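You operate a simulated robot arm through the tools that you are given. There is no shell and no other tool. Be economical: measure what you need, move in short steps, check, and stop when the job is done.

Carry out the task below with a simulated two-armed robot. There is one attempt and no reset: what you move stays moved.

JOB
On the bamboo mat, fold the beige cloth in half, so that its two long edges meet.
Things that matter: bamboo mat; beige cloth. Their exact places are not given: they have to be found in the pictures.

It is judged by the outcome, as a careful person would: the job done as asked, and still so three seconds after it is handed in. It fails if anything else is knocked over, pushed out of place, dropped, spilled or broken. Flat cloth is picked up by pressing the open fingertips on it (5 to 10 N) and closing them slowly along it; thin cloth reads only 2 to 8 mm in the jaws.

ROBOT AND FRAMES
Two 7-joint arms with two-finger grippers on one trunk, on a base that drives. Base frame: it is fixed to the floor where the robot stands at the start and does not move with it; the origin is under the middle of the robot, x ahead of it, y to its left, z up. Lengths are in m, angles in rad, forces in N, time in s.
The left shoulder is at the start at [0.024, 0.217, 1.08], the right one opposite. With the tool pointing down near the work surface each hand reaches from about 0.2 to 0.76 m from the robot's upright axis, wherever it stands, measured 20 degrees to its own side. Places, roughly: bamboo mat (25x40 cm) [0.48, 0.18, 0.84]; beige cloth [0.5, 0.2, 0.9]. Payload 2.2 kg a hand.
Tool frame (each hand has its own): the origin (TCP) lies between the finger pads and is the grasp point; the fingertips stand 0.019 m ahead of it; z points along the fingers, y is the line along which they close. Largest opening 0.116 m; the body of the gripper starts 0.07 m behind the TCP.
Orientation is told as [roll, pitch, yaw] about the base's x, y, z axes, in that order, counted from this pose: with the fingers straight down and closing along the base's y, the tool's x points along the base's -x, its y along +y and its z along -z.

CONTROLS
- The arms move only by the tool move_arm. It takes "left_plan", "right_plan" or both (then of equal length, played together; a hand with none holds still); each is a list of rows, each an object (a shift or turn left out is 0, a gripper value left out holds the last) with "slide": the shift along the base's x, y, z in m, a list of three; "dr": the turn, a rotation vector about the base's x, y, z in rad, a list of three. In form: [{"slide": [dx, dy, dz], "dr": [wx, wy, wz]}, ...]. A call has 1 to 8 rows; each row is the pose to reach, as a shift and turn from the pose commanded when the call began. "left_gripper" and "right_gripper" are, for a hand that has rows, the gripper command, from -1 (shut) to 1 (fully open), values between in proportion, set as the call begins (left out, the last holds). Each row takes 0.2 s and may step no farther than 0.05 m and 0.15 rad from the row before; otherwise, or with a gripper value out of range, the whole call is refused. Where a pose cannot be reached the arm comes as near as it can. A force on the tool above 40 N (or 10 N above the force at the start of the call, whichever is more), or a blocked arm, ends the call early, and 0.2 s more pass. Each finger halts on what it meets, pressing with about 34 N; the grip force reading is that of the motor and also rises with nothing between the fingers. The clock runs only during rows and for 0.2 s after the last one: add rows that repeat a pose to give the fingers time. The reply holds the time, the measured pose of the TCP, the force on the tool along the base axes, the opening and the grip force, in the units named above and with some noise, with the torque about the TCP (base axes, N m) and any sound that the robot's microphone picked up, and new pictures: "show" is both (left out), scene, wrist or none (wrist: the cameras of the hands that moved).
- Cameras (640 x 400 px; columns grow to the right, rows downward): "scene" is now at [0.1249, 0.0383, 1.254]; the picture's right is [0.40, -0.92, 0.00], its down [-0.49, -0.21, -0.85] and it looks along [0.78, 0.33, -0.53] (base axes); focal length 263 px, centre (320, 200). "left" rides on the left gripper at [0.069, 0.015, -0.096] in its tool frame; the picture's right is [-0.21, 0.98, 0.00], its down [-0.76, -0.17, -0.63] and it looks along [-0.62, -0.14, 0.77] (tool axes); focal length 251 px, centre (320, 200). "right" rides on the right gripper at [0.069, -0.015, -0.096] in its tool frame; the picture's right is [0.21, 0.98, 0.00], its down [-0.76, 0.17, -0.63] and it looks along [-0.62, 0.14, 0.77] (tool axes); focal length 251 px, centre (320, 200).
- slide_trunk(by): slides the trunk up (or, below 0, down) by that many m; the arms and the scene camera ride with it, the base frame stays. It gives what a move gives, with no picture.
- base_move(legs): drives the robot by 1 to 6 legs, each [ahead, left, turn to the left] in m, m and rad, along the robot's own axes; the way and the turn of a leg run together, so that a leg with both is an arc; at most 1.5 m and 3.142 rad a leg. The arms and the cameras ride along, it lands a little off, and it stops where it bumps. It gives what a move gives, and a new picture of the scene camera.
- pan_tilt(pan, tilt): turns the head with the scene camera to pan (to the left, within 1.396 rad either way) and tilt (down, from -0.506 to 1.204), counted from straight ahead of the robot. It gives what a move gives, and a new picture of the scene camera.
- locate(camera, pixels): there is no depth. For up to 12 entries [column, row, z] of the newest picture of that camera ("zoom" is the newest enlarged one), the place [x, y] in the base frame at which the ray of that pixel passes the height z, good to about 0.002 m. No time passes.
- inspect(camera, box): a new picture of the part [left, top, right, bottom] of that camera's present view, enlarged. No time passes.
- hand_in(): hands the job in; it is judged then, once.

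Keep the steps short. Do not move on a guess: measure, check each grasp and each placing, and mend mistakes. In all there are 80 turns and 260 pictures (those below and enlarged ones count). Leave the grippers open and the arms clear of the work at the hand-in unless told otherwise, and finish with a single line.

The tools are called after "Request:" by a JSON object that holds its "name" and its "arguments". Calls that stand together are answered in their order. move_arm: Moves the arms, as the interface text tells. Its arguments: {"type":"object","properties":{"left_plan":{"type":"array"},"left_gripper":{"type":"number"},"right_plan":{"type":"array"},"right_gripper":{"type":"number"},"show":{"type":"string","enum":["both","scene","wrist","none"]}},"required":[]} The other tools are called the same way: slide_trunk (by) slides the trunk up or down; base_move (legs) drives the base; pan_tilt (pan, tilt) turns the head that bears the scene camera; locate (camera, pixels) gives the place at which the rays of pixels pass given heights; inspect (camera, box) takes an enlarged picture of a part of a camera's view; hand_in () hands the job in.

At the start:

```text
time_s: 0.0
left_eef_pos: [0.4745, 0.4073, 1.0962]
left_tcp_rot: [-0.001, 0.002, -0.001]
left_wrist_force: [-0.2, -0.1, 0.2]
left_wrist_torque: [0.01, 0.01, -0.03]
left_finger_gap: 0.1161
left_grip_force: 0.0
right_eef_pos: [0.5439, -0.0485, 0.9982]
right_tcp_rot: [0.0, 0.002, 0.0]
right_wrist_force: [0.5, 0.1, -0.5]
right_wrist_torque: [-0.05, 0.0, 0.03]
right_finger_gap: 0.1158
right_grip_force: 0.1
trunk travel left (down, up): [-0.225, 0.265]
robot x, y, heading: [-0.0006, -0.0002, -0.001]
head pan, tilt: [0.407, 0.559]
```

scene: 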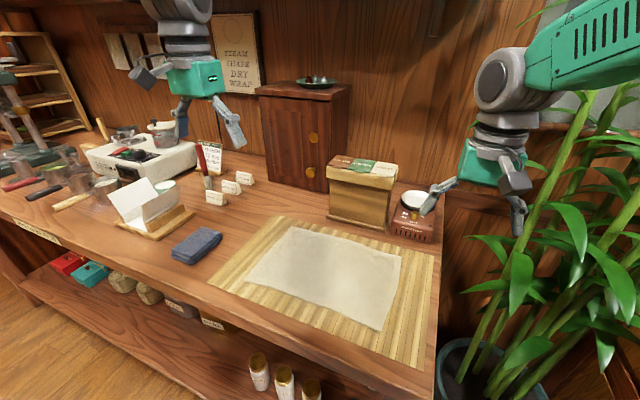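
right: 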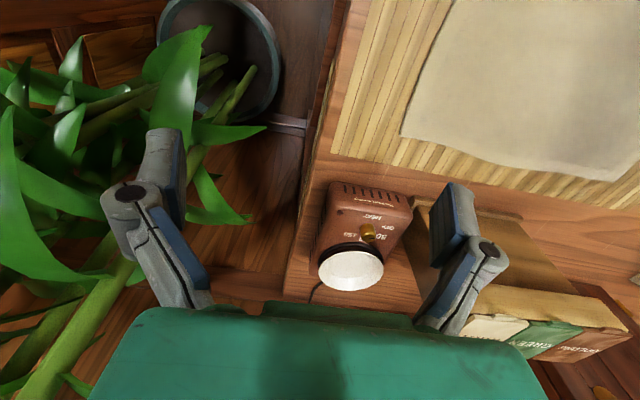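
left: 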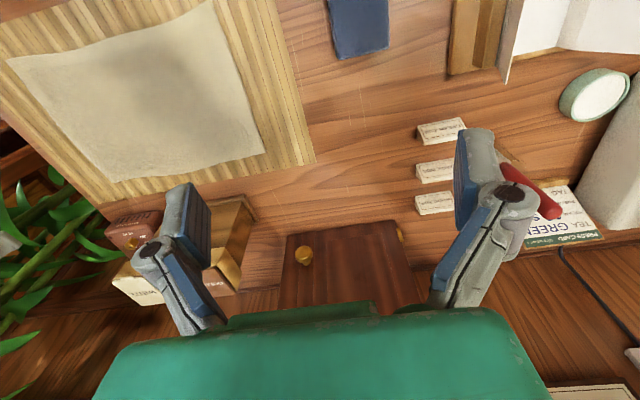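

I see the cloth on the mat with corners near (293,227), (402,253), (384,330), (246,282) in the scene picture. I'll measure these and the mat corners.

Request:
{"name": "locate", "arguments": {"camera": "scene", "pixels": [[291, 227, 0.845], [402, 254, 0.845], [383, 330, 0.845], [246, 281, 0.845], [275, 216, 0.84], [436, 255, 0.84], [415, 368, 0.84], [208, 282, 0.84], [330, 218, 0.84], [392, 238, 0.84], [433, 240, 0.84]]}}

Request:
{"name": "inspect", "arguments": {"camera": "scene", "box": [200, 180, 450, 380]}}

```text
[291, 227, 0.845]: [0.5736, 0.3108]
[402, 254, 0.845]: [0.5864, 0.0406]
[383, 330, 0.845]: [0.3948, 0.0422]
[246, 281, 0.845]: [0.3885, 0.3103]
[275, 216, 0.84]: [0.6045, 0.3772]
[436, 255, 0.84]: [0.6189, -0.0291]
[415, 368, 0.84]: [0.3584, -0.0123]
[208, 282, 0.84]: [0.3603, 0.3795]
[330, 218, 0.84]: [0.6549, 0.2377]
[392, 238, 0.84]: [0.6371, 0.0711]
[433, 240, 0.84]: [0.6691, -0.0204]
```

```text
2.00 times, centred on (325, 280) of scene
```

zoom: 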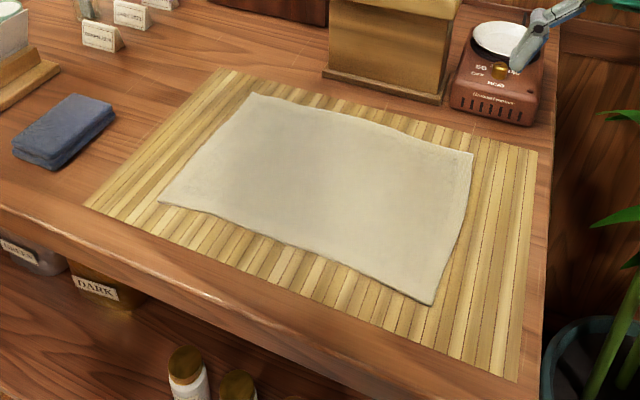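

The cloth lies about x 0.39–0.58, y 0.04–0.31; the long edges run along y. I'll fold the near edge (x≈0.39) over onto the far one (x≈0.58). First I bring both hands above the two near corners, with jaws about 4 cm open.

Request:
{"name": "move_arm", "arguments": {"left_plan": [{"slide": [-0.0145, -0.0264, -0.0352]}, {"slide": [-0.029, -0.0528, -0.0704]}, {"slide": [-0.0435, -0.0792, -0.1056]}, {"slide": [-0.058, -0.1056, -0.1408]}, {"slide": [-0.0725, -0.132, -0.176]}, {"slide": [-0.0725, -0.132, -0.176]}], "right_plan": [{"slide": [-0.0284, 0.0247, -0.0156]}, {"slide": [-0.0568, 0.0494, -0.0312]}, {"slide": [-0.0852, 0.0741, -0.0468]}, {"slide": [-0.1136, 0.0988, -0.0624]}, {"slide": [-0.142, 0.1235, -0.078]}, {"slide": [-0.142, 0.1235, -0.078]}], "left_gripper": -0.3, "right_gripper": -0.3}}

```text
time_s: 1.6
left_eef_pos: [0.396, 0.2753, 0.9233]
left_tcp_rot: [-0.001, -0.007, -0.001]
left_wrist_force: [-0.3, -0.5, -0.5]
left_wrist_torque: [-0.01, 0.01, -0.02]
left_finger_gap: 0.0405
left_grip_force: 0.1
right_eef_pos: [0.4169, 0.0631, 0.9487]
right_tcp_rot: [0.074, -0.005, -0.058]
right_wrist_force: [-1.1, -0.7, -0.7]
right_wrist_torque: [0.0, 0.0, -0.03]
right_finger_gap: 0.0406
right_grip_force: 0.0
trunk travel left (down, up): [-0.225, 0.265]
robot x, y, heading: [0.001, 0.0021, -0.001]
head pan, tilt: [0.407, 0.559]
stopped in row 6 (right hand): the arm was blocked; the commanded pose is now the measured one
```

scene: 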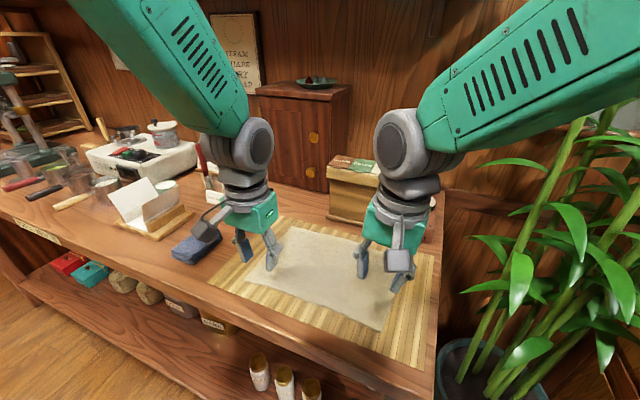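
right: 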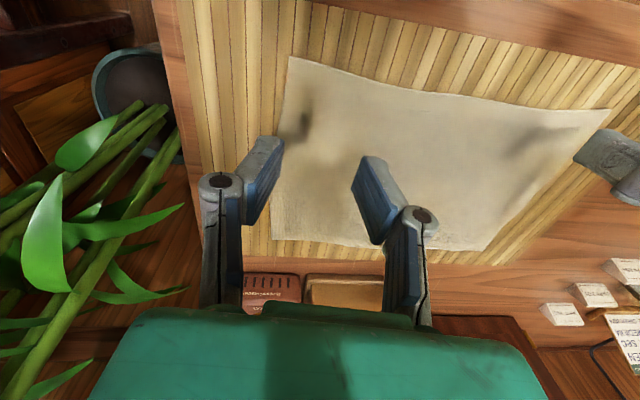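
left: 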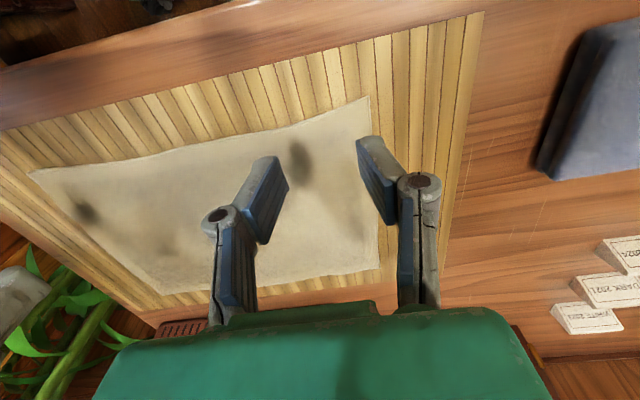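

The right hand stopped short at (0.417, 0.063, 0.949): it seems to be at its reach limit across the middle. I'll raise both hands and then drive the base to the left and slightly back so the cloth is centred in front of the robot.

Request:
{"name": "move_arm", "arguments": {"left_plan": [{"slide": [0, 0, 0.045]}, {"slide": [0, 0, 0.09]}, {"slide": [0, 0, 0.12]}, {"slide": [0, 0, 0.12]}], "right_plan": [{"slide": [0, -0.02, 0.04], "dr": [-0.04, 0, 0.03]}, {"slide": [0, -0.04, 0.08], "dr": [-0.074, 0, 0.058]}, {"slide": [0, -0.06, 0.1], "dr": [-0.074, 0, 0.058]}, {"slide": [0, -0.06, 0.1], "dr": [-0.074, 0, 0.058]}], "show": "scene"}}

```text
time_s: 2.6
left_eef_pos: [0.3976, 0.2802, 1.044]
left_tcp_rot: [-0.006, -0.003, 0.002]
left_wrist_force: [-0.4, 0.3, 0.0]
left_wrist_torque: [-0.02, 0.0, -0.01]
left_finger_gap: 0.0405
left_grip_force: 0.0
right_eef_pos: [0.4176, 0.0092, 1.0486]
right_tcp_rot: [-0.008, -0.006, 0.005]
right_wrist_force: [-0.8, 0.7, 0.0]
right_wrist_torque: [-0.01, -0.01, -0.01]
right_finger_gap: 0.0407
right_grip_force: 0.2
trunk travel left (down, up): [-0.225, 0.265]
robot x, y, heading: [-0.0007, 0.0017, -0.004]
head pan, tilt: [0.407, 0.559]
```

scene: 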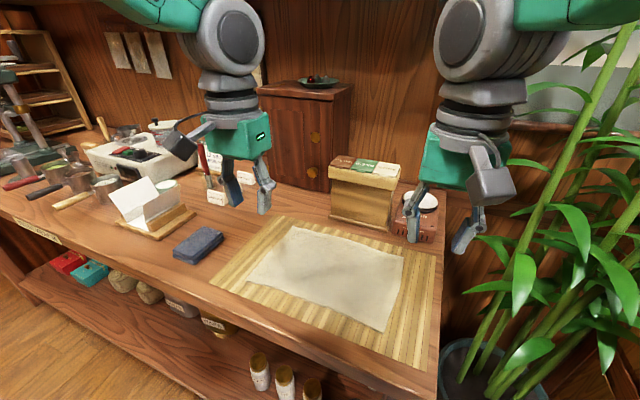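

Hands are up and clear. Now back the base 0.08 m, then left 0.175 m.

Request:
{"name": "base_move", "arguments": {"legs": [[-0.08, 0, 0], [0, 0.175, 0]]}}

Request:
{"name": "pan_tilt", "arguments": {"pan": 0.0, "tilt": 0.7}}

```text
time_s: 4.7
left_eef_pos: [0.3186, 0.4358, 1.047]
left_tcp_rot: [0.01, -0.005, -0.002]
left_wrist_force: [0.4, -0.1, 0.0]
left_wrist_torque: [0.02, -0.01, -0.02]
left_finger_gap: 0.0406
left_grip_force: 0.1
right_eef_pos: [0.3369, 0.1657, 1.0486]
right_tcp_rot: [0.007, -0.008, 0.002]
right_wrist_force: [-0.1, 0.2, 0.2]
right_wrist_torque: [-0.02, 0.01, -0.02]
right_finger_gap: 0.041
right_grip_force: 0.1
trunk travel left (down, up): [-0.225, 0.265]
robot x, y, heading: [-0.0817, 0.1755, 0.0]
head pan, tilt: [0.407, 0.559]
```

scene: 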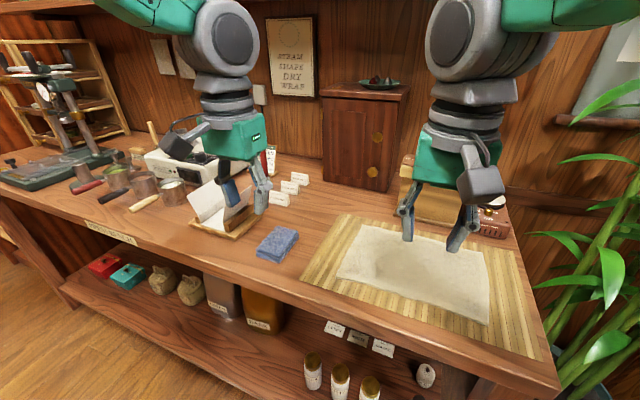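

```text
time_s: 5.6
left_eef_pos: [0.3158, 0.4477, 1.045]
left_tcp_rot: [-0.004, -0.005, -0.002]
left_wrist_force: [-0.8, -0.6, 1.2]
left_wrist_torque: [0.02, -0.01, -0.02]
left_finger_gap: 0.0403
left_grip_force: 0.0
right_eef_pos: [0.3351, 0.1785, 1.0487]
right_tcp_rot: [-0.004, -0.009, 0.0]
right_wrist_force: [-0.5, -0.5, 0.7]
right_wrist_torque: [0.01, 0.02, -0.01]
right_finger_gap: 0.0404
right_grip_force: 0.0
trunk travel left (down, up): [-0.225, 0.265]
robot x, y, heading: [-0.0796, 0.1713, 0.0]
head pan, tilt: [0.0, 0.7]
```

scene: 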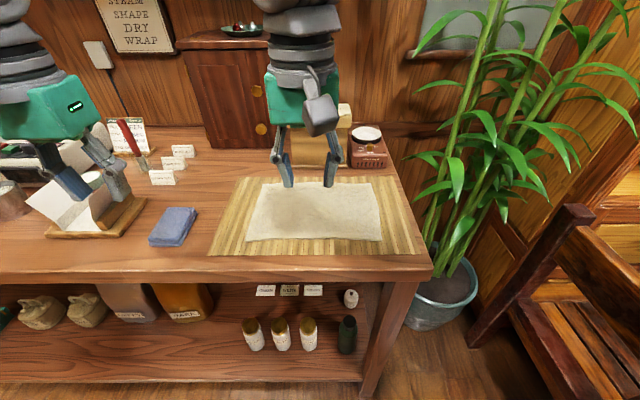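

The view is now head-on. I'll re-measure the cloth corners at (262,182), (374,183), (382,240), (247,241).

Request:
{"name": "inspect", "arguments": {"camera": "scene", "box": [200, 160, 440, 270]}}

Request:
{"name": "locate", "arguments": {"camera": "scene", "pixels": [[261, 182, 0.845], [373, 182, 0.845], [382, 240, 0.845], [247, 241, 0.845], [320, 237, 0.845]]}}

```text
2.67 times, centred on (320, 215) of scene
```

zoom: 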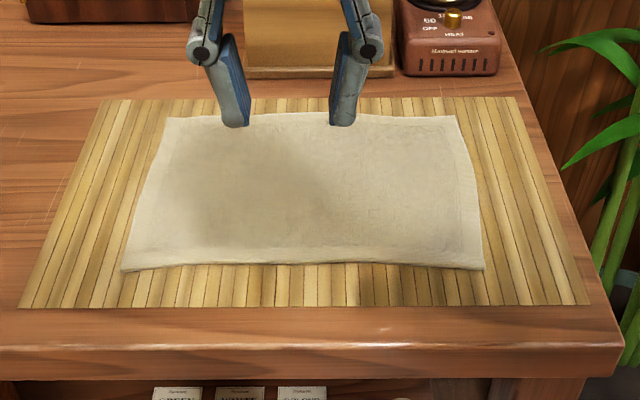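

```text
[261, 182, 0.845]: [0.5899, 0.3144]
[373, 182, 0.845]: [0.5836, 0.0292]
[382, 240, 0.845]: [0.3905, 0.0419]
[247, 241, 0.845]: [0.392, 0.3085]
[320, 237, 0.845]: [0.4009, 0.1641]
```

Now both hands go above the near corners, at z≈0.90.

Request:
{"name": "move_arm", "arguments": {"left_plan": [{"slide": [0.0143, -0.0288, -0.0242]}, {"slide": [0.0287, -0.0577, -0.0483]}, {"slide": [0.043, -0.0865, -0.0725]}, {"slide": [0.0573, -0.1153, -0.0967]}, {"slide": [0.0717, -0.1442, -0.1208]}, {"slide": [0.086, -0.173, -0.145]}, {"slide": [0.086, -0.173, -0.145]}], "right_plan": [{"slide": [0.0112, -0.0173, -0.0248]}, {"slide": [0.0223, -0.0345, -0.0497]}, {"slide": [0.0335, -0.0518, -0.0745]}, {"slide": [0.0447, -0.069, -0.0993]}, {"slide": [0.0558, -0.0863, -0.1242]}, {"slide": [0.067, -0.1035, -0.149]}, {"slide": [0.067, -0.1035, -0.149]}]}}

```text
time_s: 7.2
left_eef_pos: [0.4002, 0.2646, 0.8992]
left_tcp_rot: [0.008, -0.009, -0.004]
left_wrist_force: [-0.2, -0.9, 0.7]
left_wrist_torque: [0.04, -0.01, 0.02]
left_finger_gap: 0.0407
left_grip_force: 0.0
right_eef_pos: [0.4019, 0.064, 0.8997]
right_tcp_rot: [0.005, -0.012, 0.001]
right_wrist_force: [0.1, -0.3, 0.9]
right_wrist_torque: [0.05, -0.04, 0.01]
right_finger_gap: 0.0405
right_grip_force: 0.1
trunk travel left (down, up): [-0.225, 0.265]
robot x, y, heading: [-0.0825, 0.1685, -0.003]
head pan, tilt: [0.0, 0.7]
```

scene: 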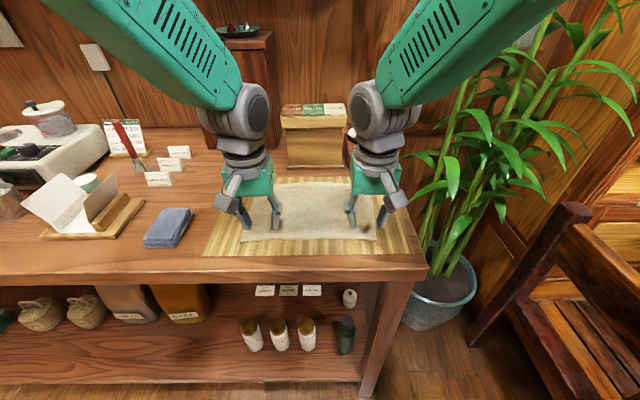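
right: 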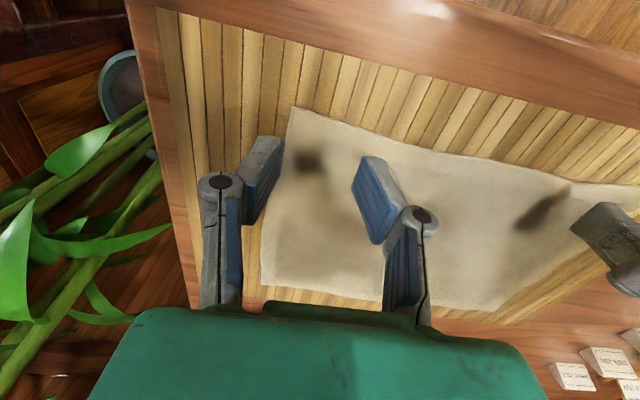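
left: 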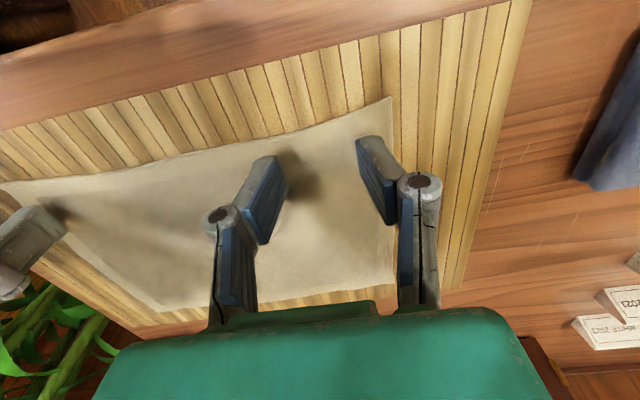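

I'll locate the near corners from the wrist pictures: right view (291,107), left view (391,97), plus near-edge points.

Request:
{"name": "locate", "arguments": {"camera": "right", "pixels": [[291, 107, 0.845], [350, 127, 0.845], [480, 158, 0.845], [262, 284, 0.845]]}}

Request:
{"name": "locate", "arguments": {"camera": "left", "pixels": [[391, 97, 0.845], [330, 123, 0.845], [180, 158, 0.845], [396, 284, 0.845]]}}

```text
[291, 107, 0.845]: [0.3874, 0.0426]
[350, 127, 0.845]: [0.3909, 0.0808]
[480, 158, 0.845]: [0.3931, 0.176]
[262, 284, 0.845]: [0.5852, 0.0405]
```

```text
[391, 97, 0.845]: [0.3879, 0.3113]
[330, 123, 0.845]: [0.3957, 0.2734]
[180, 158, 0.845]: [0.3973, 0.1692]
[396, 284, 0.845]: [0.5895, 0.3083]
```

Corners agree: near edge x≈0.39, ends y=0.043 and 0.311. I'll shift the right hand +14 mm in y, the left +7 mm in y and +5 mm in x, and come down to z≈0.870.

Request:
{"name": "move_arm", "arguments": {"left_plan": [{"slide": [0.005, 0.007, -0.01]}, {"slide": [0.005, 0.007, -0.022]}, {"slide": [0.005, 0.007, -0.03]}, {"slide": [0.005, 0.007, -0.03]}], "right_plan": [{"slide": [0.0, 0.014, -0.01]}, {"slide": [0.0, 0.014, -0.022]}, {"slide": [0.0, 0.014, -0.03]}, {"slide": [0.0, 0.014, -0.03]}], "show": "wrist"}}

```text
time_s: 8.2
left_eef_pos: [0.407, 0.2945, 0.8708]
left_tcp_rot: [-0.018, -0.013, 0.001]
left_wrist_force: [-1.3, -6.8, 19.7]
left_wrist_torque: [-0.41, 0.08, 0.08]
left_finger_gap: 0.0455
left_grip_force: 1.2
right_eef_pos: [0.4009, 0.1022, 0.8723]
right_tcp_rot: [-0.017, -0.009, 0.007]
right_wrist_force: [0.3, -0.1, 9.1]
right_wrist_torque: [-0.12, -0.03, 0.0]
right_finger_gap: 0.0404
right_grip_force: 0.0
trunk travel left (down, up): [-0.225, 0.265]
robot x, y, heading: [-0.0782, 0.1731, -0.002]
head pan, tilt: [0.0, 0.7]
```

right: 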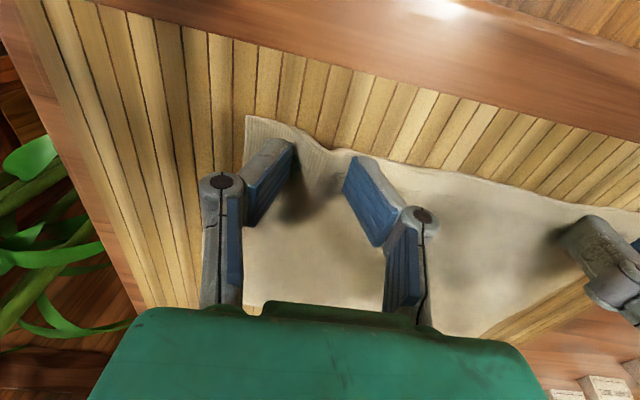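
left: 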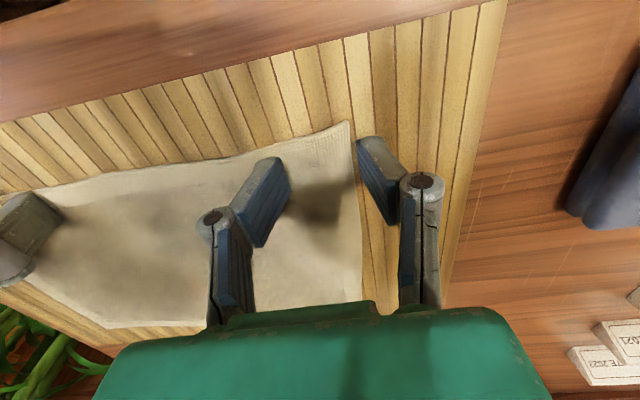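

Both hands touched already at z≈0.871 and ended ~2 cm too far left (the base seems to sway), dragging the right corner a little. I'll lift 2.5 cm and wait to see where they settle.

Request:
{"name": "move_arm", "arguments": {"left_plan": [{"slide": [0, 0, 0.025]}, {"slide": [0, 0, 0.03]}, {"slide": [0, 0, 0.03]}, {"slide": [0, 0, 0.03]}, {"slide": [0, 0, 0.03]}, {"slide": [0, 0, 0.03]}, {"slide": [0, 0, 0.03]}, {"slide": [0, 0, 0.03]}], "right_plan": [{"slide": [0, 0, 0.025]}, {"slide": [0, 0, 0.03]}, {"slide": [0, 0, 0.03]}, {"slide": [0, 0, 0.03]}, {"slide": [0, 0, 0.03]}, {"slide": [0, 0, 0.03]}, {"slide": [0, 0, 0.03]}, {"slide": [0, 0, 0.03]}], "show": "wrist"}}

```text
time_s: 10.0
left_eef_pos: [0.4077, 0.2976, 0.8976]
left_tcp_rot: [-0.013, -0.006, -0.001]
left_wrist_force: [-1.5, 0.5, 0.1]
left_wrist_torque: [-0.01, 0.03, -0.01]
left_finger_gap: 0.0407
left_grip_force: 0.0
right_eef_pos: [0.4028, 0.1027, 0.9017]
right_tcp_rot: [-0.018, -0.008, 0.006]
right_wrist_force: [-0.6, -0.6, 0.1]
right_wrist_torque: [0.0, -0.01, 0.0]
right_finger_gap: 0.0404
right_grip_force: 0.1
trunk travel left (down, up): [-0.225, 0.265]
robot x, y, heading: [-0.0808, 0.1735, -0.002]
head pan, tilt: [0.0, 0.7]
```

right: 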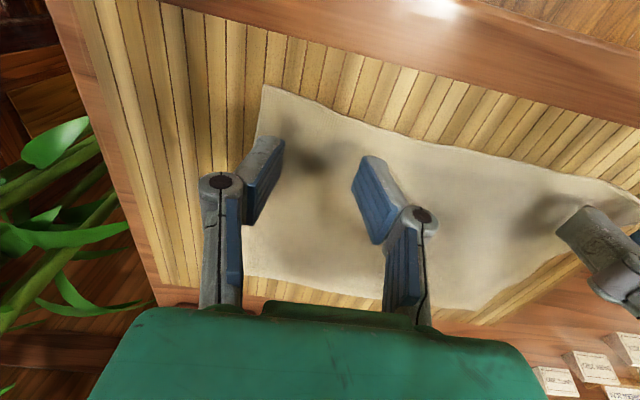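
left: 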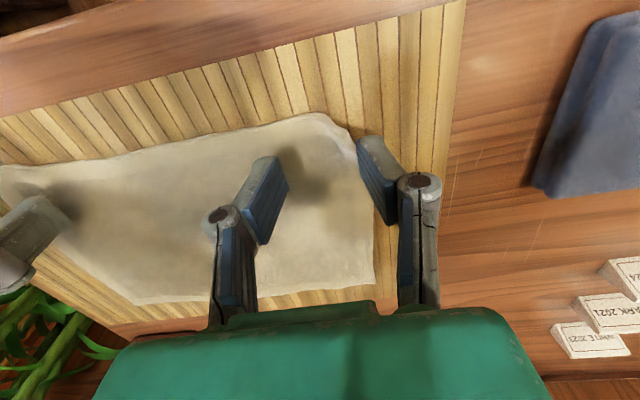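

Request:
{"name": "inspect", "arguments": {"camera": "left", "box": [240, 80, 480, 230]}}

Request:
{"name": "inspect", "arguments": {"camera": "scene", "box": [200, 160, 440, 270]}}

Request:
{"name": "locate", "arguments": {"camera": "right", "pixels": [[263, 86, 0.85], [350, 120, 0.85], [245, 277, 0.85]]}}

Request:
{"name": "locate", "arguments": {"camera": "left", "pixels": [[325, 115, 0.85], [350, 130, 0.85], [245, 128, 0.85], [375, 284, 0.85], [374, 230, 0.85]]}}

```text
2.67 times, centred on (360, 155) of left
```

zoom: 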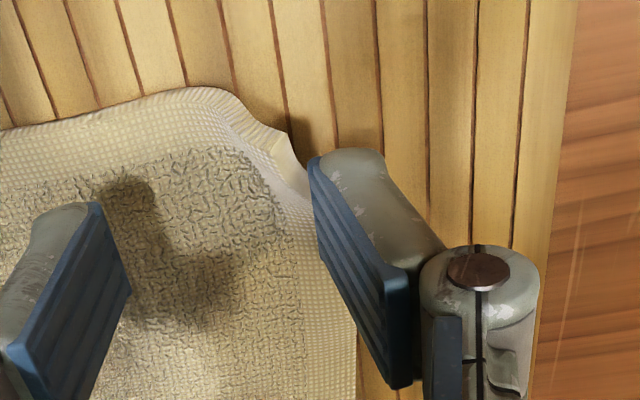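

```text
2.67 times, centred on (320, 215) of scene
```

zoom: 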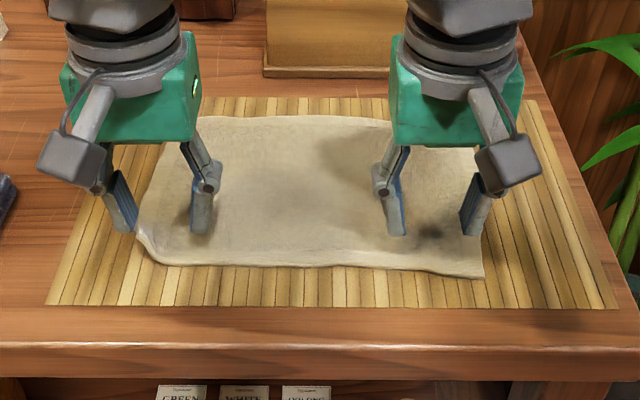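

```text
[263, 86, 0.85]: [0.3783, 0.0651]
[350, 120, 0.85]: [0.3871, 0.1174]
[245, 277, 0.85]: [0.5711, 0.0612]
```

```text
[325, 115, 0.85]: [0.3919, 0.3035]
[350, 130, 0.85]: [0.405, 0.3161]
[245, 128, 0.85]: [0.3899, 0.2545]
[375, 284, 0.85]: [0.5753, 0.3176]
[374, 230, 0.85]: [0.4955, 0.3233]
```

I check whether the frame is still consistent, using the mat's corners in the enlarged picture, and the cloth's near edge.

Request:
{"name": "locate", "arguments": {"camera": "zoom", "pixels": [[617, 307, 0.845], [47, 305, 0.845], [527, 98, 0.845], [483, 278, 0.85], [138, 237, 0.85], [160, 263, 0.85], [330, 268, 0.85], [480, 147, 0.85], [165, 140, 0.85], [205, 117, 0.85]]}}

Request:
{"name": "move_arm", "arguments": {"left_plan": [{"slide": [0, 0, 0.02]}, {"slide": [0, 0, 0.02]}, {"slide": [0, 0, 0.02]}, {"slide": [0, 0, 0.02]}], "right_plan": [{"slide": [0, 0, 0.02]}, {"slide": [0, 0, 0.02]}, {"slide": [0, 0, 0.02]}, {"slide": [0, 0, 0.02]}], "show": "wrist"}}

```text
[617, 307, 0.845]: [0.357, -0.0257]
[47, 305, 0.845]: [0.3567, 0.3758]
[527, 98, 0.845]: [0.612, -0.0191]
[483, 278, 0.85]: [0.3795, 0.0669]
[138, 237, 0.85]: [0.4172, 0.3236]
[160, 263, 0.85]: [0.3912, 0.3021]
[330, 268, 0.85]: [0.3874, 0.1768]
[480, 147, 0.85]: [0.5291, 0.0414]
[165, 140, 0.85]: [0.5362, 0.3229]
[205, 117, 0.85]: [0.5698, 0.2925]
```

```text
time_s: 11.0
left_eef_pos: [0.4067, 0.2894, 0.9189]
left_tcp_rot: [-0.008, -0.007, -0.001]
left_wrist_force: [0.3, 0.5, 0.0]
left_wrist_torque: [0.0, -0.02, 0.02]
left_finger_gap: 0.0406
left_grip_force: 0.0
right_eef_pos: [0.4024, 0.0947, 0.9196]
right_tcp_rot: [-0.012, -0.008, 0.004]
right_wrist_force: [-0.1, 0.5, 0.6]
right_wrist_torque: [0.01, 0.01, -0.03]
right_finger_gap: 0.0406
right_grip_force: 0.1
trunk travel left (down, up): [-0.225, 0.265]
robot x, y, heading: [-0.0796, 0.1726, 0.004]
head pan, tilt: [0.0, 0.7]
```

right: 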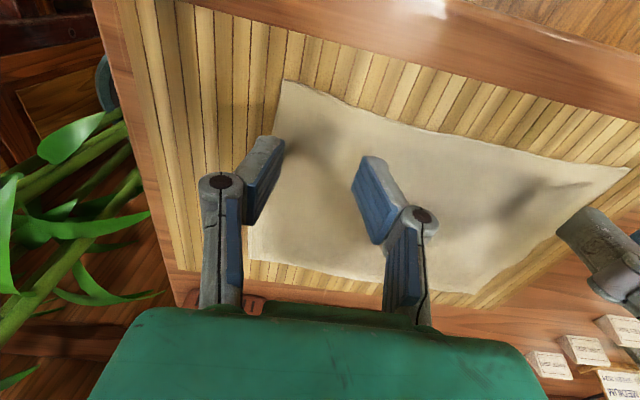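
left: 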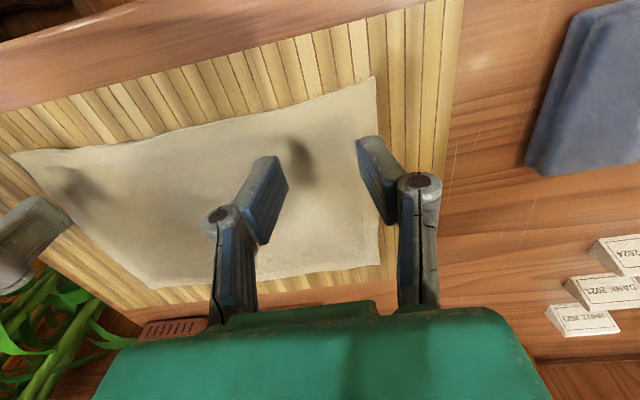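

The mat hasn't moved; the cloth slid slightly and its left corner has lain flat again. The robot's body is still swaying sideways after the drive, so I wait for it to settle.

Request:
{"name": "move_arm", "arguments": {"left_plan": [{}, {}, {}, {}, {}, {}, {}, {}], "right_plan": [{}, {}, {}, {}, {}, {}, {}, {}], "show": "none"}}

Request:
{"name": "move_arm", "arguments": {"left_plan": [{}, {}, {}, {}, {}, {}, {}, {}], "right_plan": [{}, {}, {}, {}, {}, {}, {}, {}], "show": "both"}}

```text
time_s: 12.8
left_eef_pos: [0.4081, 0.2839, 0.9193]
left_tcp_rot: [-0.005, -0.005, -0.002]
left_wrist_force: [0.1, -0.6, -0.3]
left_wrist_torque: [0.04, 0.01, -0.02]
left_finger_gap: 0.0406
left_grip_force: 0.1
right_eef_pos: [0.4037, 0.0895, 0.9201]
right_tcp_rot: [-0.006, -0.01, 0.004]
right_wrist_force: [-0.1, -0.7, 0.2]
right_wrist_torque: [0.01, 0.02, 0.03]
right_finger_gap: 0.0407
right_grip_force: 0.1
trunk travel left (down, up): [-0.225, 0.265]
robot x, y, heading: [-0.0786, 0.1742, 0.002]
head pan, tilt: [0.0, 0.7]
```

```text
time_s: 14.6
left_eef_pos: [0.4076, 0.2848, 0.919]
left_tcp_rot: [-0.005, -0.008, -0.002]
left_wrist_force: [0.7, -0.1, -0.1]
left_wrist_torque: [0.02, 0.03, 0.02]
left_finger_gap: 0.0405
left_grip_force: 0.0
right_eef_pos: [0.4025, 0.0924, 0.919]
right_tcp_rot: [-0.007, -0.007, 0.002]
right_wrist_force: [-1.2, -0.2, 0.6]
right_wrist_torque: [0.0, -0.02, 0.02]
right_finger_gap: 0.0405
right_grip_force: 0.0
trunk travel left (down, up): [-0.225, 0.265]
robot x, y, heading: [-0.0821, 0.1729, 0.005]
head pan, tilt: [0.0, 0.7]
```

scene: 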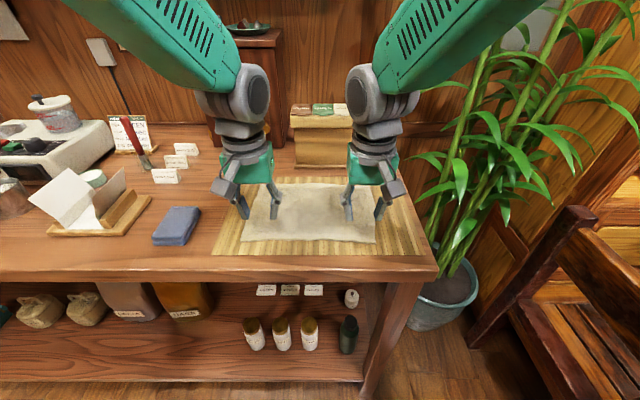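
right: 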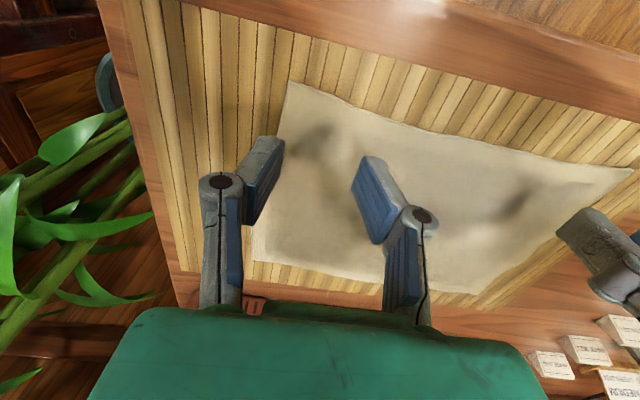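
left: 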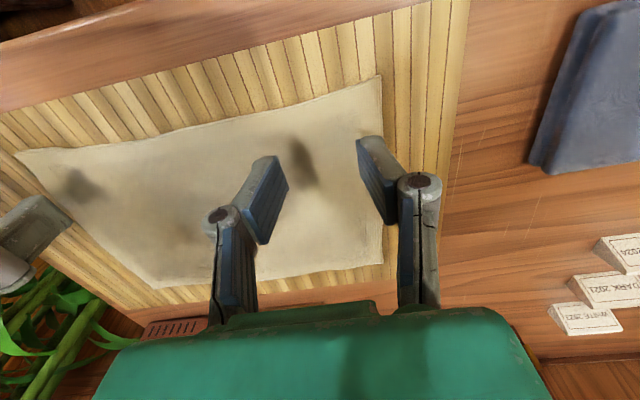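

Now it is still: left at y=0.285, right at y=0.092, as commanded. I re-measure the cloth in the wrist pictures.

Request:
{"name": "locate", "arguments": {"camera": "right", "pixels": [[288, 81, 0.848], [350, 106, 0.848], [420, 127, 0.848], [630, 169, 0.848], [252, 262, 0.848], [470, 293, 0.848]]}}

Request:
{"name": "locate", "arguments": {"camera": "left", "pixels": [[381, 76, 0.848], [330, 95, 0.848], [240, 119, 0.848], [18, 152, 0.848], [384, 263, 0.848], [155, 288, 0.848]]}}

```text
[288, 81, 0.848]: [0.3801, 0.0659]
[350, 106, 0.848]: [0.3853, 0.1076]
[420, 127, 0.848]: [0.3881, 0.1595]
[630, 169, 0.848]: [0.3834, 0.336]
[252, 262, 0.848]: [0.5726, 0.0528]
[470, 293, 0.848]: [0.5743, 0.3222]
```

```text
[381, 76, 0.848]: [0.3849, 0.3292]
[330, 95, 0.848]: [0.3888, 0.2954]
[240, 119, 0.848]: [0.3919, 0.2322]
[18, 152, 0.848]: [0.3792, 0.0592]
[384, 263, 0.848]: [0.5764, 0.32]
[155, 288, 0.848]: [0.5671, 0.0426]
```

Near edge now: right end (0.380,0.063), left end (0.385,0.330); far edge x≈0.572–0.576. I'll set the hands 11 mm inside the near edge and come down to light contact.

Request:
{"name": "move_arm", "arguments": {"left_plan": [{"slide": [-0.008, 0.007, 0]}, {"slide": [-0.008, 0.007, 0]}, {"slide": [-0.008, 0.007, -0.02]}, {"slide": [-0.008, 0.007, -0.035]}, {"slide": [-0.008, 0.007, -0.044]}, {"slide": [-0.008, 0.007, -0.046]}, {"slide": [-0.008, 0.007, -0.046]}], "right_plan": [{"slide": [-0.008, 0.008, 0]}, {"slide": [-0.008, 0.008, 0]}, {"slide": [-0.008, 0.008, -0.02]}, {"slide": [-0.008, 0.008, -0.035]}, {"slide": [-0.008, 0.008, -0.044]}, {"slide": [-0.008, 0.008, -0.047]}, {"slide": [-0.008, 0.008, -0.047]}], "show": "wrist"}}

```text
time_s: 16.2
left_eef_pos: [0.3989, 0.2926, 0.8732]
left_tcp_rot: [-0.005, -0.008, -0.002]
left_wrist_force: [-0.2, 0.0, 6.6]
left_wrist_torque: [0.07, 0.0, -0.03]
left_finger_gap: 0.0407
left_grip_force: 0.1
right_eef_pos: [0.3949, 0.0995, 0.8751]
right_tcp_rot: [-0.003, -0.012, 0.002]
right_wrist_force: [0.4, -0.5, 1.3]
right_wrist_torque: [0.0, 0.01, -0.02]
right_finger_gap: 0.0406
right_grip_force: 0.1
trunk travel left (down, up): [-0.225, 0.265]
robot x, y, heading: [-0.0777, 0.1677, 0.002]
head pan, tilt: [0.0, 0.7]
```

right: 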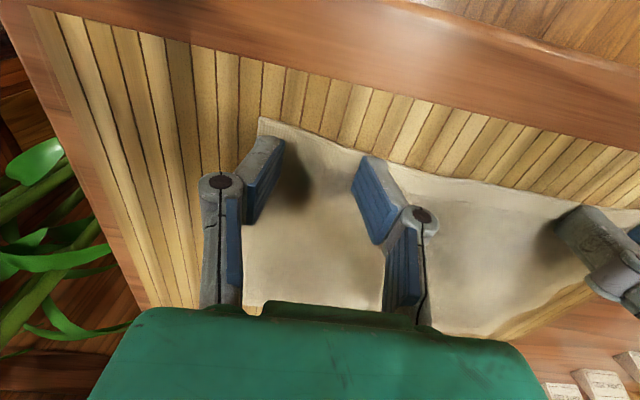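
left: 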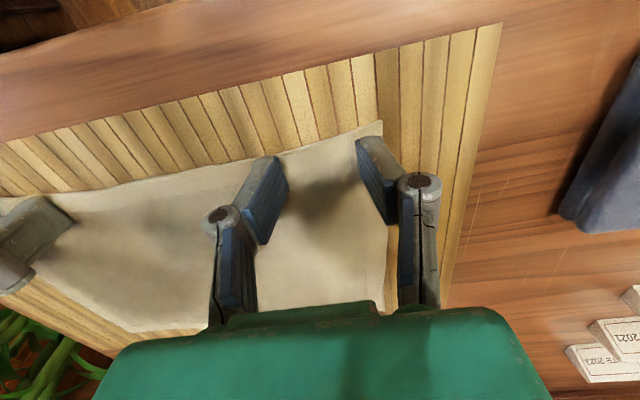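

Left presses with 6.6 N, right only 1.3 N. I lower the right by 2.5 mm.

Request:
{"name": "move_arm", "arguments": {"right_plan": [{"slide": [0, 0, -0.0015]}, {"slide": [0, 0, -0.0025]}, {"slide": [0, 0, -0.0025]}], "show": "none"}}

```text
time_s: 17.0
left_eef_pos: [0.3997, 0.2925, 0.8738]
left_tcp_rot: [-0.005, -0.009, -0.003]
left_wrist_force: [1.8, 0.5, 7.9]
left_wrist_torque: [0.04, -0.03, 0.0]
left_finger_gap: 0.0409
left_grip_force: 0.0
right_eef_pos: [0.3943, 0.0996, 0.8728]
right_tcp_rot: [-0.001, -0.011, -0.002]
right_wrist_force: [-1.2, 1.2, 8.7]
right_wrist_torque: [0.06, 0.0, 0.03]
right_finger_gap: 0.0412
right_grip_force: 0.3
trunk travel left (down, up): [-0.225, 0.265]
robot x, y, heading: [-0.078, 0.1714, -0.002]
head pan, tilt: [0.0, 0.7]
```

Both press with about 8 N. Now I close in stages, first to about 2.3 cm.

Request:
{"name": "move_arm", "arguments": {"left_plan": [{}, {}], "right_plan": [{}, {}], "left_gripper": -0.6, "right_gripper": -0.6, "show": "wrist"}}

```text
time_s: 17.6
left_eef_pos: [0.3984, 0.2933, 0.8728]
left_tcp_rot: [-0.005, -0.006, 0.0]
left_wrist_force: [0.1, -0.1, 5.6]
left_wrist_torque: [0.01, -0.01, -0.04]
left_finger_gap: 0.0233
left_grip_force: 0.1
right_eef_pos: [0.3934, 0.0978, 0.8718]
right_tcp_rot: [-0.003, -0.009, -0.002]
right_wrist_force: [0.9, 0.4, 7.3]
right_wrist_torque: [0.01, -0.01, -0.03]
right_finger_gap: 0.0243
right_grip_force: 0.1
trunk travel left (down, up): [-0.225, 0.265]
robot x, y, heading: [-0.0762, 0.1752, 0.0]
head pan, tilt: [0.0, 0.7]
```

right: 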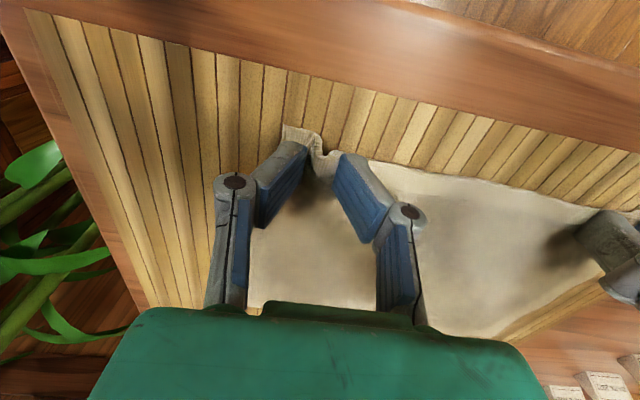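
left: 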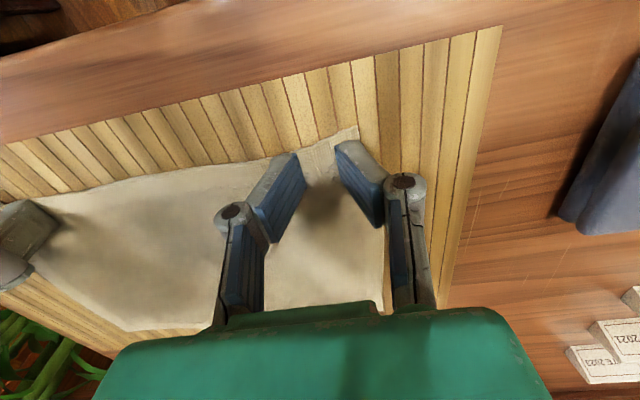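

A ridge is forming under the right hand; the cloth is following on the left too. I close fully.

Request:
{"name": "move_arm", "arguments": {"left_plan": [{}, {}, {}], "right_plan": [{}, {}, {}], "left_gripper": -1, "right_gripper": -1, "show": "wrist"}}

```text
time_s: 18.4
left_eef_pos: [0.3981, 0.292, 0.8727]
left_tcp_rot: [-0.005, -0.007, -0.001]
left_wrist_force: [-0.5, -6.6, 2.9]
left_wrist_torque: [-0.1, -0.01, -0.01]
left_finger_gap: 0.0043
left_grip_force: 33.4
right_eef_pos: [0.3937, 0.0991, 0.8719]
right_tcp_rot: [0.0, -0.008, -0.001]
right_wrist_force: [-0.1, 7.3, 10.9]
right_wrist_torque: [0.14, -0.05, 0.03]
right_finger_gap: 0.005
right_grip_force: 33.8
trunk travel left (down, up): [-0.225, 0.265]
robot x, y, heading: [-0.0788, 0.1708, -0.0]
head pan, tilt: [0.0, 0.7]
```

right: 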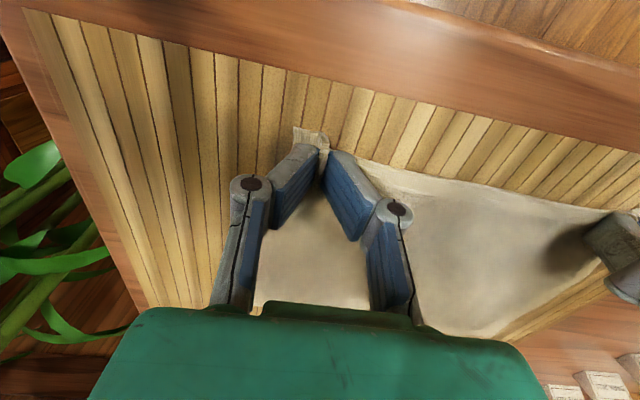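
left: 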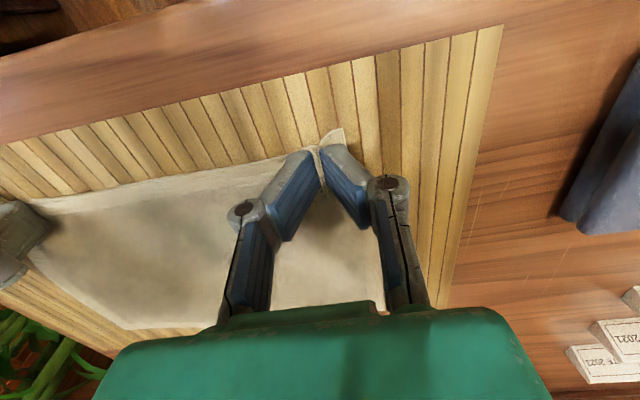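

Both grip cloth (4.3 and 5.0 mm gap). I lift a little, and check.

Request:
{"name": "move_arm", "arguments": {"left_plan": [{"slide": [0.003, 0, 0.02]}, {"slide": [0.012, 0, 0.04]}, {"slide": [0.022, 0, 0.055]}], "right_plan": [{"slide": [0.003, 0, 0.02]}, {"slide": [0.012, 0, 0.04]}, {"slide": [0.022, 0, 0.055]}], "show": "both"}}

Request:
{"name": "inspect", "arguments": {"camera": "scene", "box": [200, 150, 440, 270]}}

```text
time_s: 19.2
left_eef_pos: [0.4216, 0.2922, 0.9269]
left_tcp_rot: [-0.005, -0.006, -0.002]
left_wrist_force: [-0.3, -6.4, -0.9]
left_wrist_torque: [-0.13, 0.01, -0.04]
left_finger_gap: 0.0042
left_grip_force: 33.4
right_eef_pos: [0.4156, 0.1002, 0.9255]
right_tcp_rot: [-0.009, -0.008, 0.006]
right_wrist_force: [-0.2, 5.9, -0.3]
right_wrist_torque: [0.07, 0.01, 0.02]
right_finger_gap: 0.005
right_grip_force: 32.8
trunk travel left (down, up): [-0.225, 0.265]
robot x, y, heading: [-0.0793, 0.1726, 0.004]
head pan, tilt: [0.0, 0.7]
```

scene: 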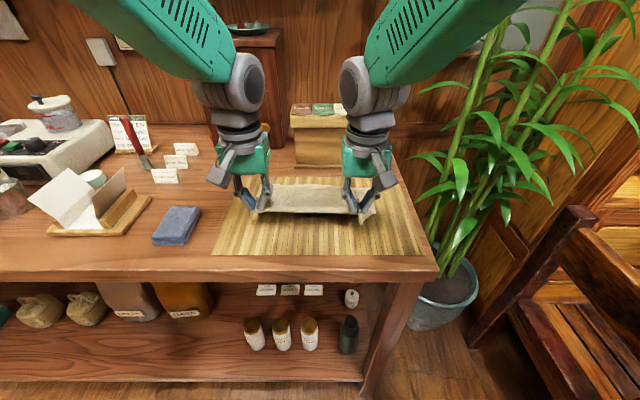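
right: 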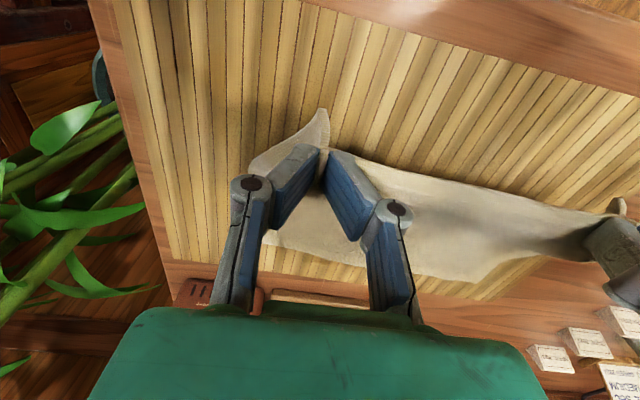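
left: 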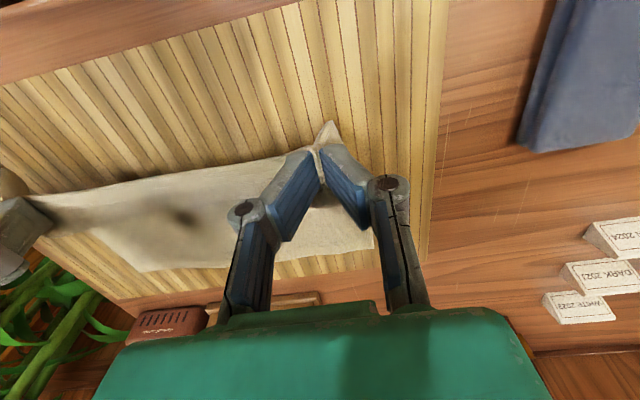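

```text
2.67 times, centred on (320, 210) of scene
```

zoom: 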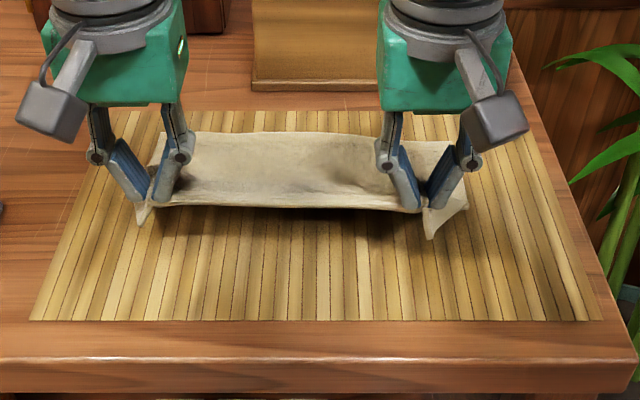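

The grip holds, but the held strip points back toward me and upright fingers cannot turn it over at the far side (the box is behind it). Folding the far edge toward me lets the hands tilt forward freely, and a narrower pinch nearer the corners leaves shorter tails. So I lay this edge back where it was and release.

Request:
{"name": "move_arm", "arguments": {"left_plan": [{"slide": [-0.012, 0, -0.02]}, {"slide": [-0.02, 0, -0.035]}, {"slide": [-0.024, 0, -0.05]}, {"slide": [-0.025, 0, -0.0535]}, {"slide": [-0.025, 0, -0.0535]}], "right_plan": [{"slide": [-0.012, 0, -0.02]}, {"slide": [-0.02, 0, -0.035]}, {"slide": [-0.024, 0, -0.05]}, {"slide": [-0.025, 0, -0.0535]}, {"slide": [-0.025, 0, -0.0535]}], "show": "none"}}

Request:
{"name": "move_arm", "arguments": {"left_plan": [{}, {}, {"slide": [0, 0, 0.02]}, {"slide": [0, 0, 0.06]}, {"slide": [0, 0, 0.06]}], "right_plan": [{}, {}, {"slide": [0, 0, 0.02]}, {"slide": [0, 0, 0.06]}, {"slide": [0, 0, 0.06]}], "left_gripper": -0.25, "right_gripper": -0.25}}

Request:
{"name": "inspect", "arguments": {"camera": "scene", "box": [200, 150, 440, 270]}}

```text
time_s: 20.4
left_eef_pos: [0.3962, 0.2912, 0.8731]
left_tcp_rot: [-0.005, -0.007, -0.001]
left_wrist_force: [-0.2, -6.4, 0.4]
left_wrist_torque: [-0.09, 0.02, -0.01]
left_finger_gap: 0.0047
left_grip_force: 32.6
right_eef_pos: [0.3937, 0.097, 0.8764]
right_tcp_rot: [0.002, -0.014, -0.007]
right_wrist_force: [0.5, 7.2, -0.5]
right_wrist_torque: [0.11, 0.01, 0.08]
right_finger_gap: 0.005
right_grip_force: 33.1
trunk travel left (down, up): [-0.225, 0.265]
robot x, y, heading: [-0.0784, 0.1738, 0.001]
head pan, tilt: [0.0, 0.7]
```

```text
time_s: 21.6
left_eef_pos: [0.3981, 0.2921, 0.9329]
left_tcp_rot: [-0.006, -0.003, -0.002]
left_wrist_force: [0.3, 0.4, -0.1]
left_wrist_torque: [-0.02, 0.03, -0.03]
left_finger_gap: 0.0433
left_grip_force: 0.0
right_eef_pos: [0.393, 0.099, 0.931]
right_tcp_rot: [-0.008, -0.005, 0.003]
right_wrist_force: [0.5, 0.2, 0.3]
right_wrist_torque: [-0.01, 0.0, 0.01]
right_finger_gap: 0.0435
right_grip_force: 0.1
trunk travel left (down, up): [-0.225, 0.265]
robot x, y, heading: [-0.0809, 0.1739, 0.002]
head pan, tilt: [0.0, 0.7]
```

scene: 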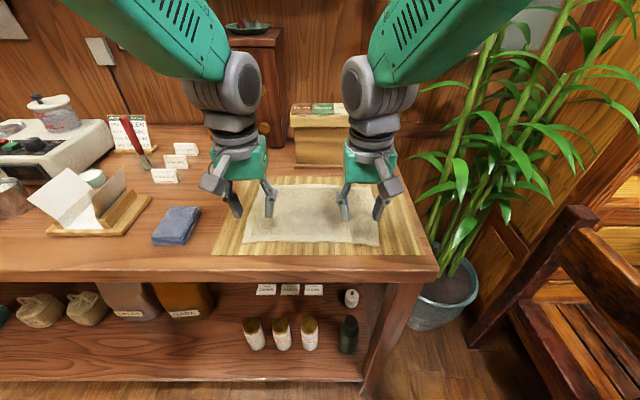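
right: 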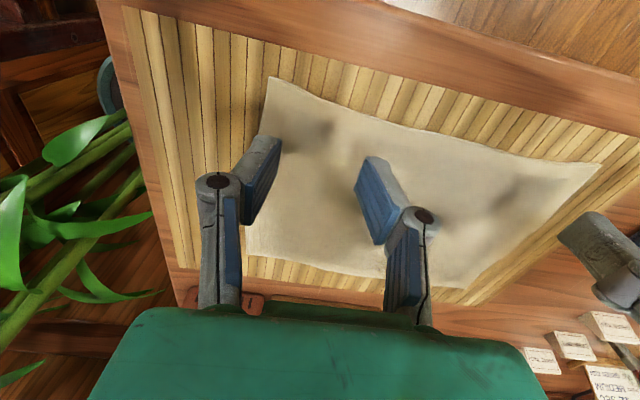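
left: 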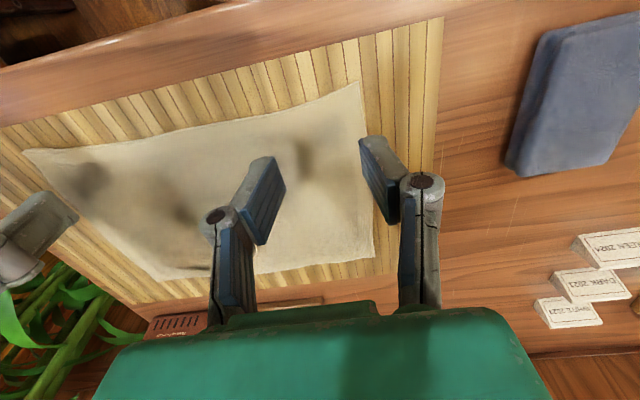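

```text
2.67 times, centred on (320, 210) of scene
```

zoom: 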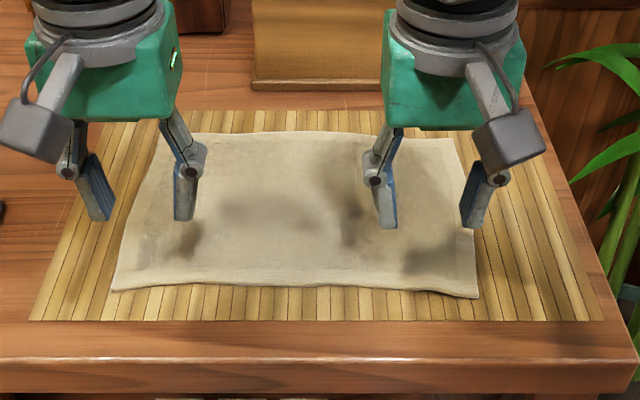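

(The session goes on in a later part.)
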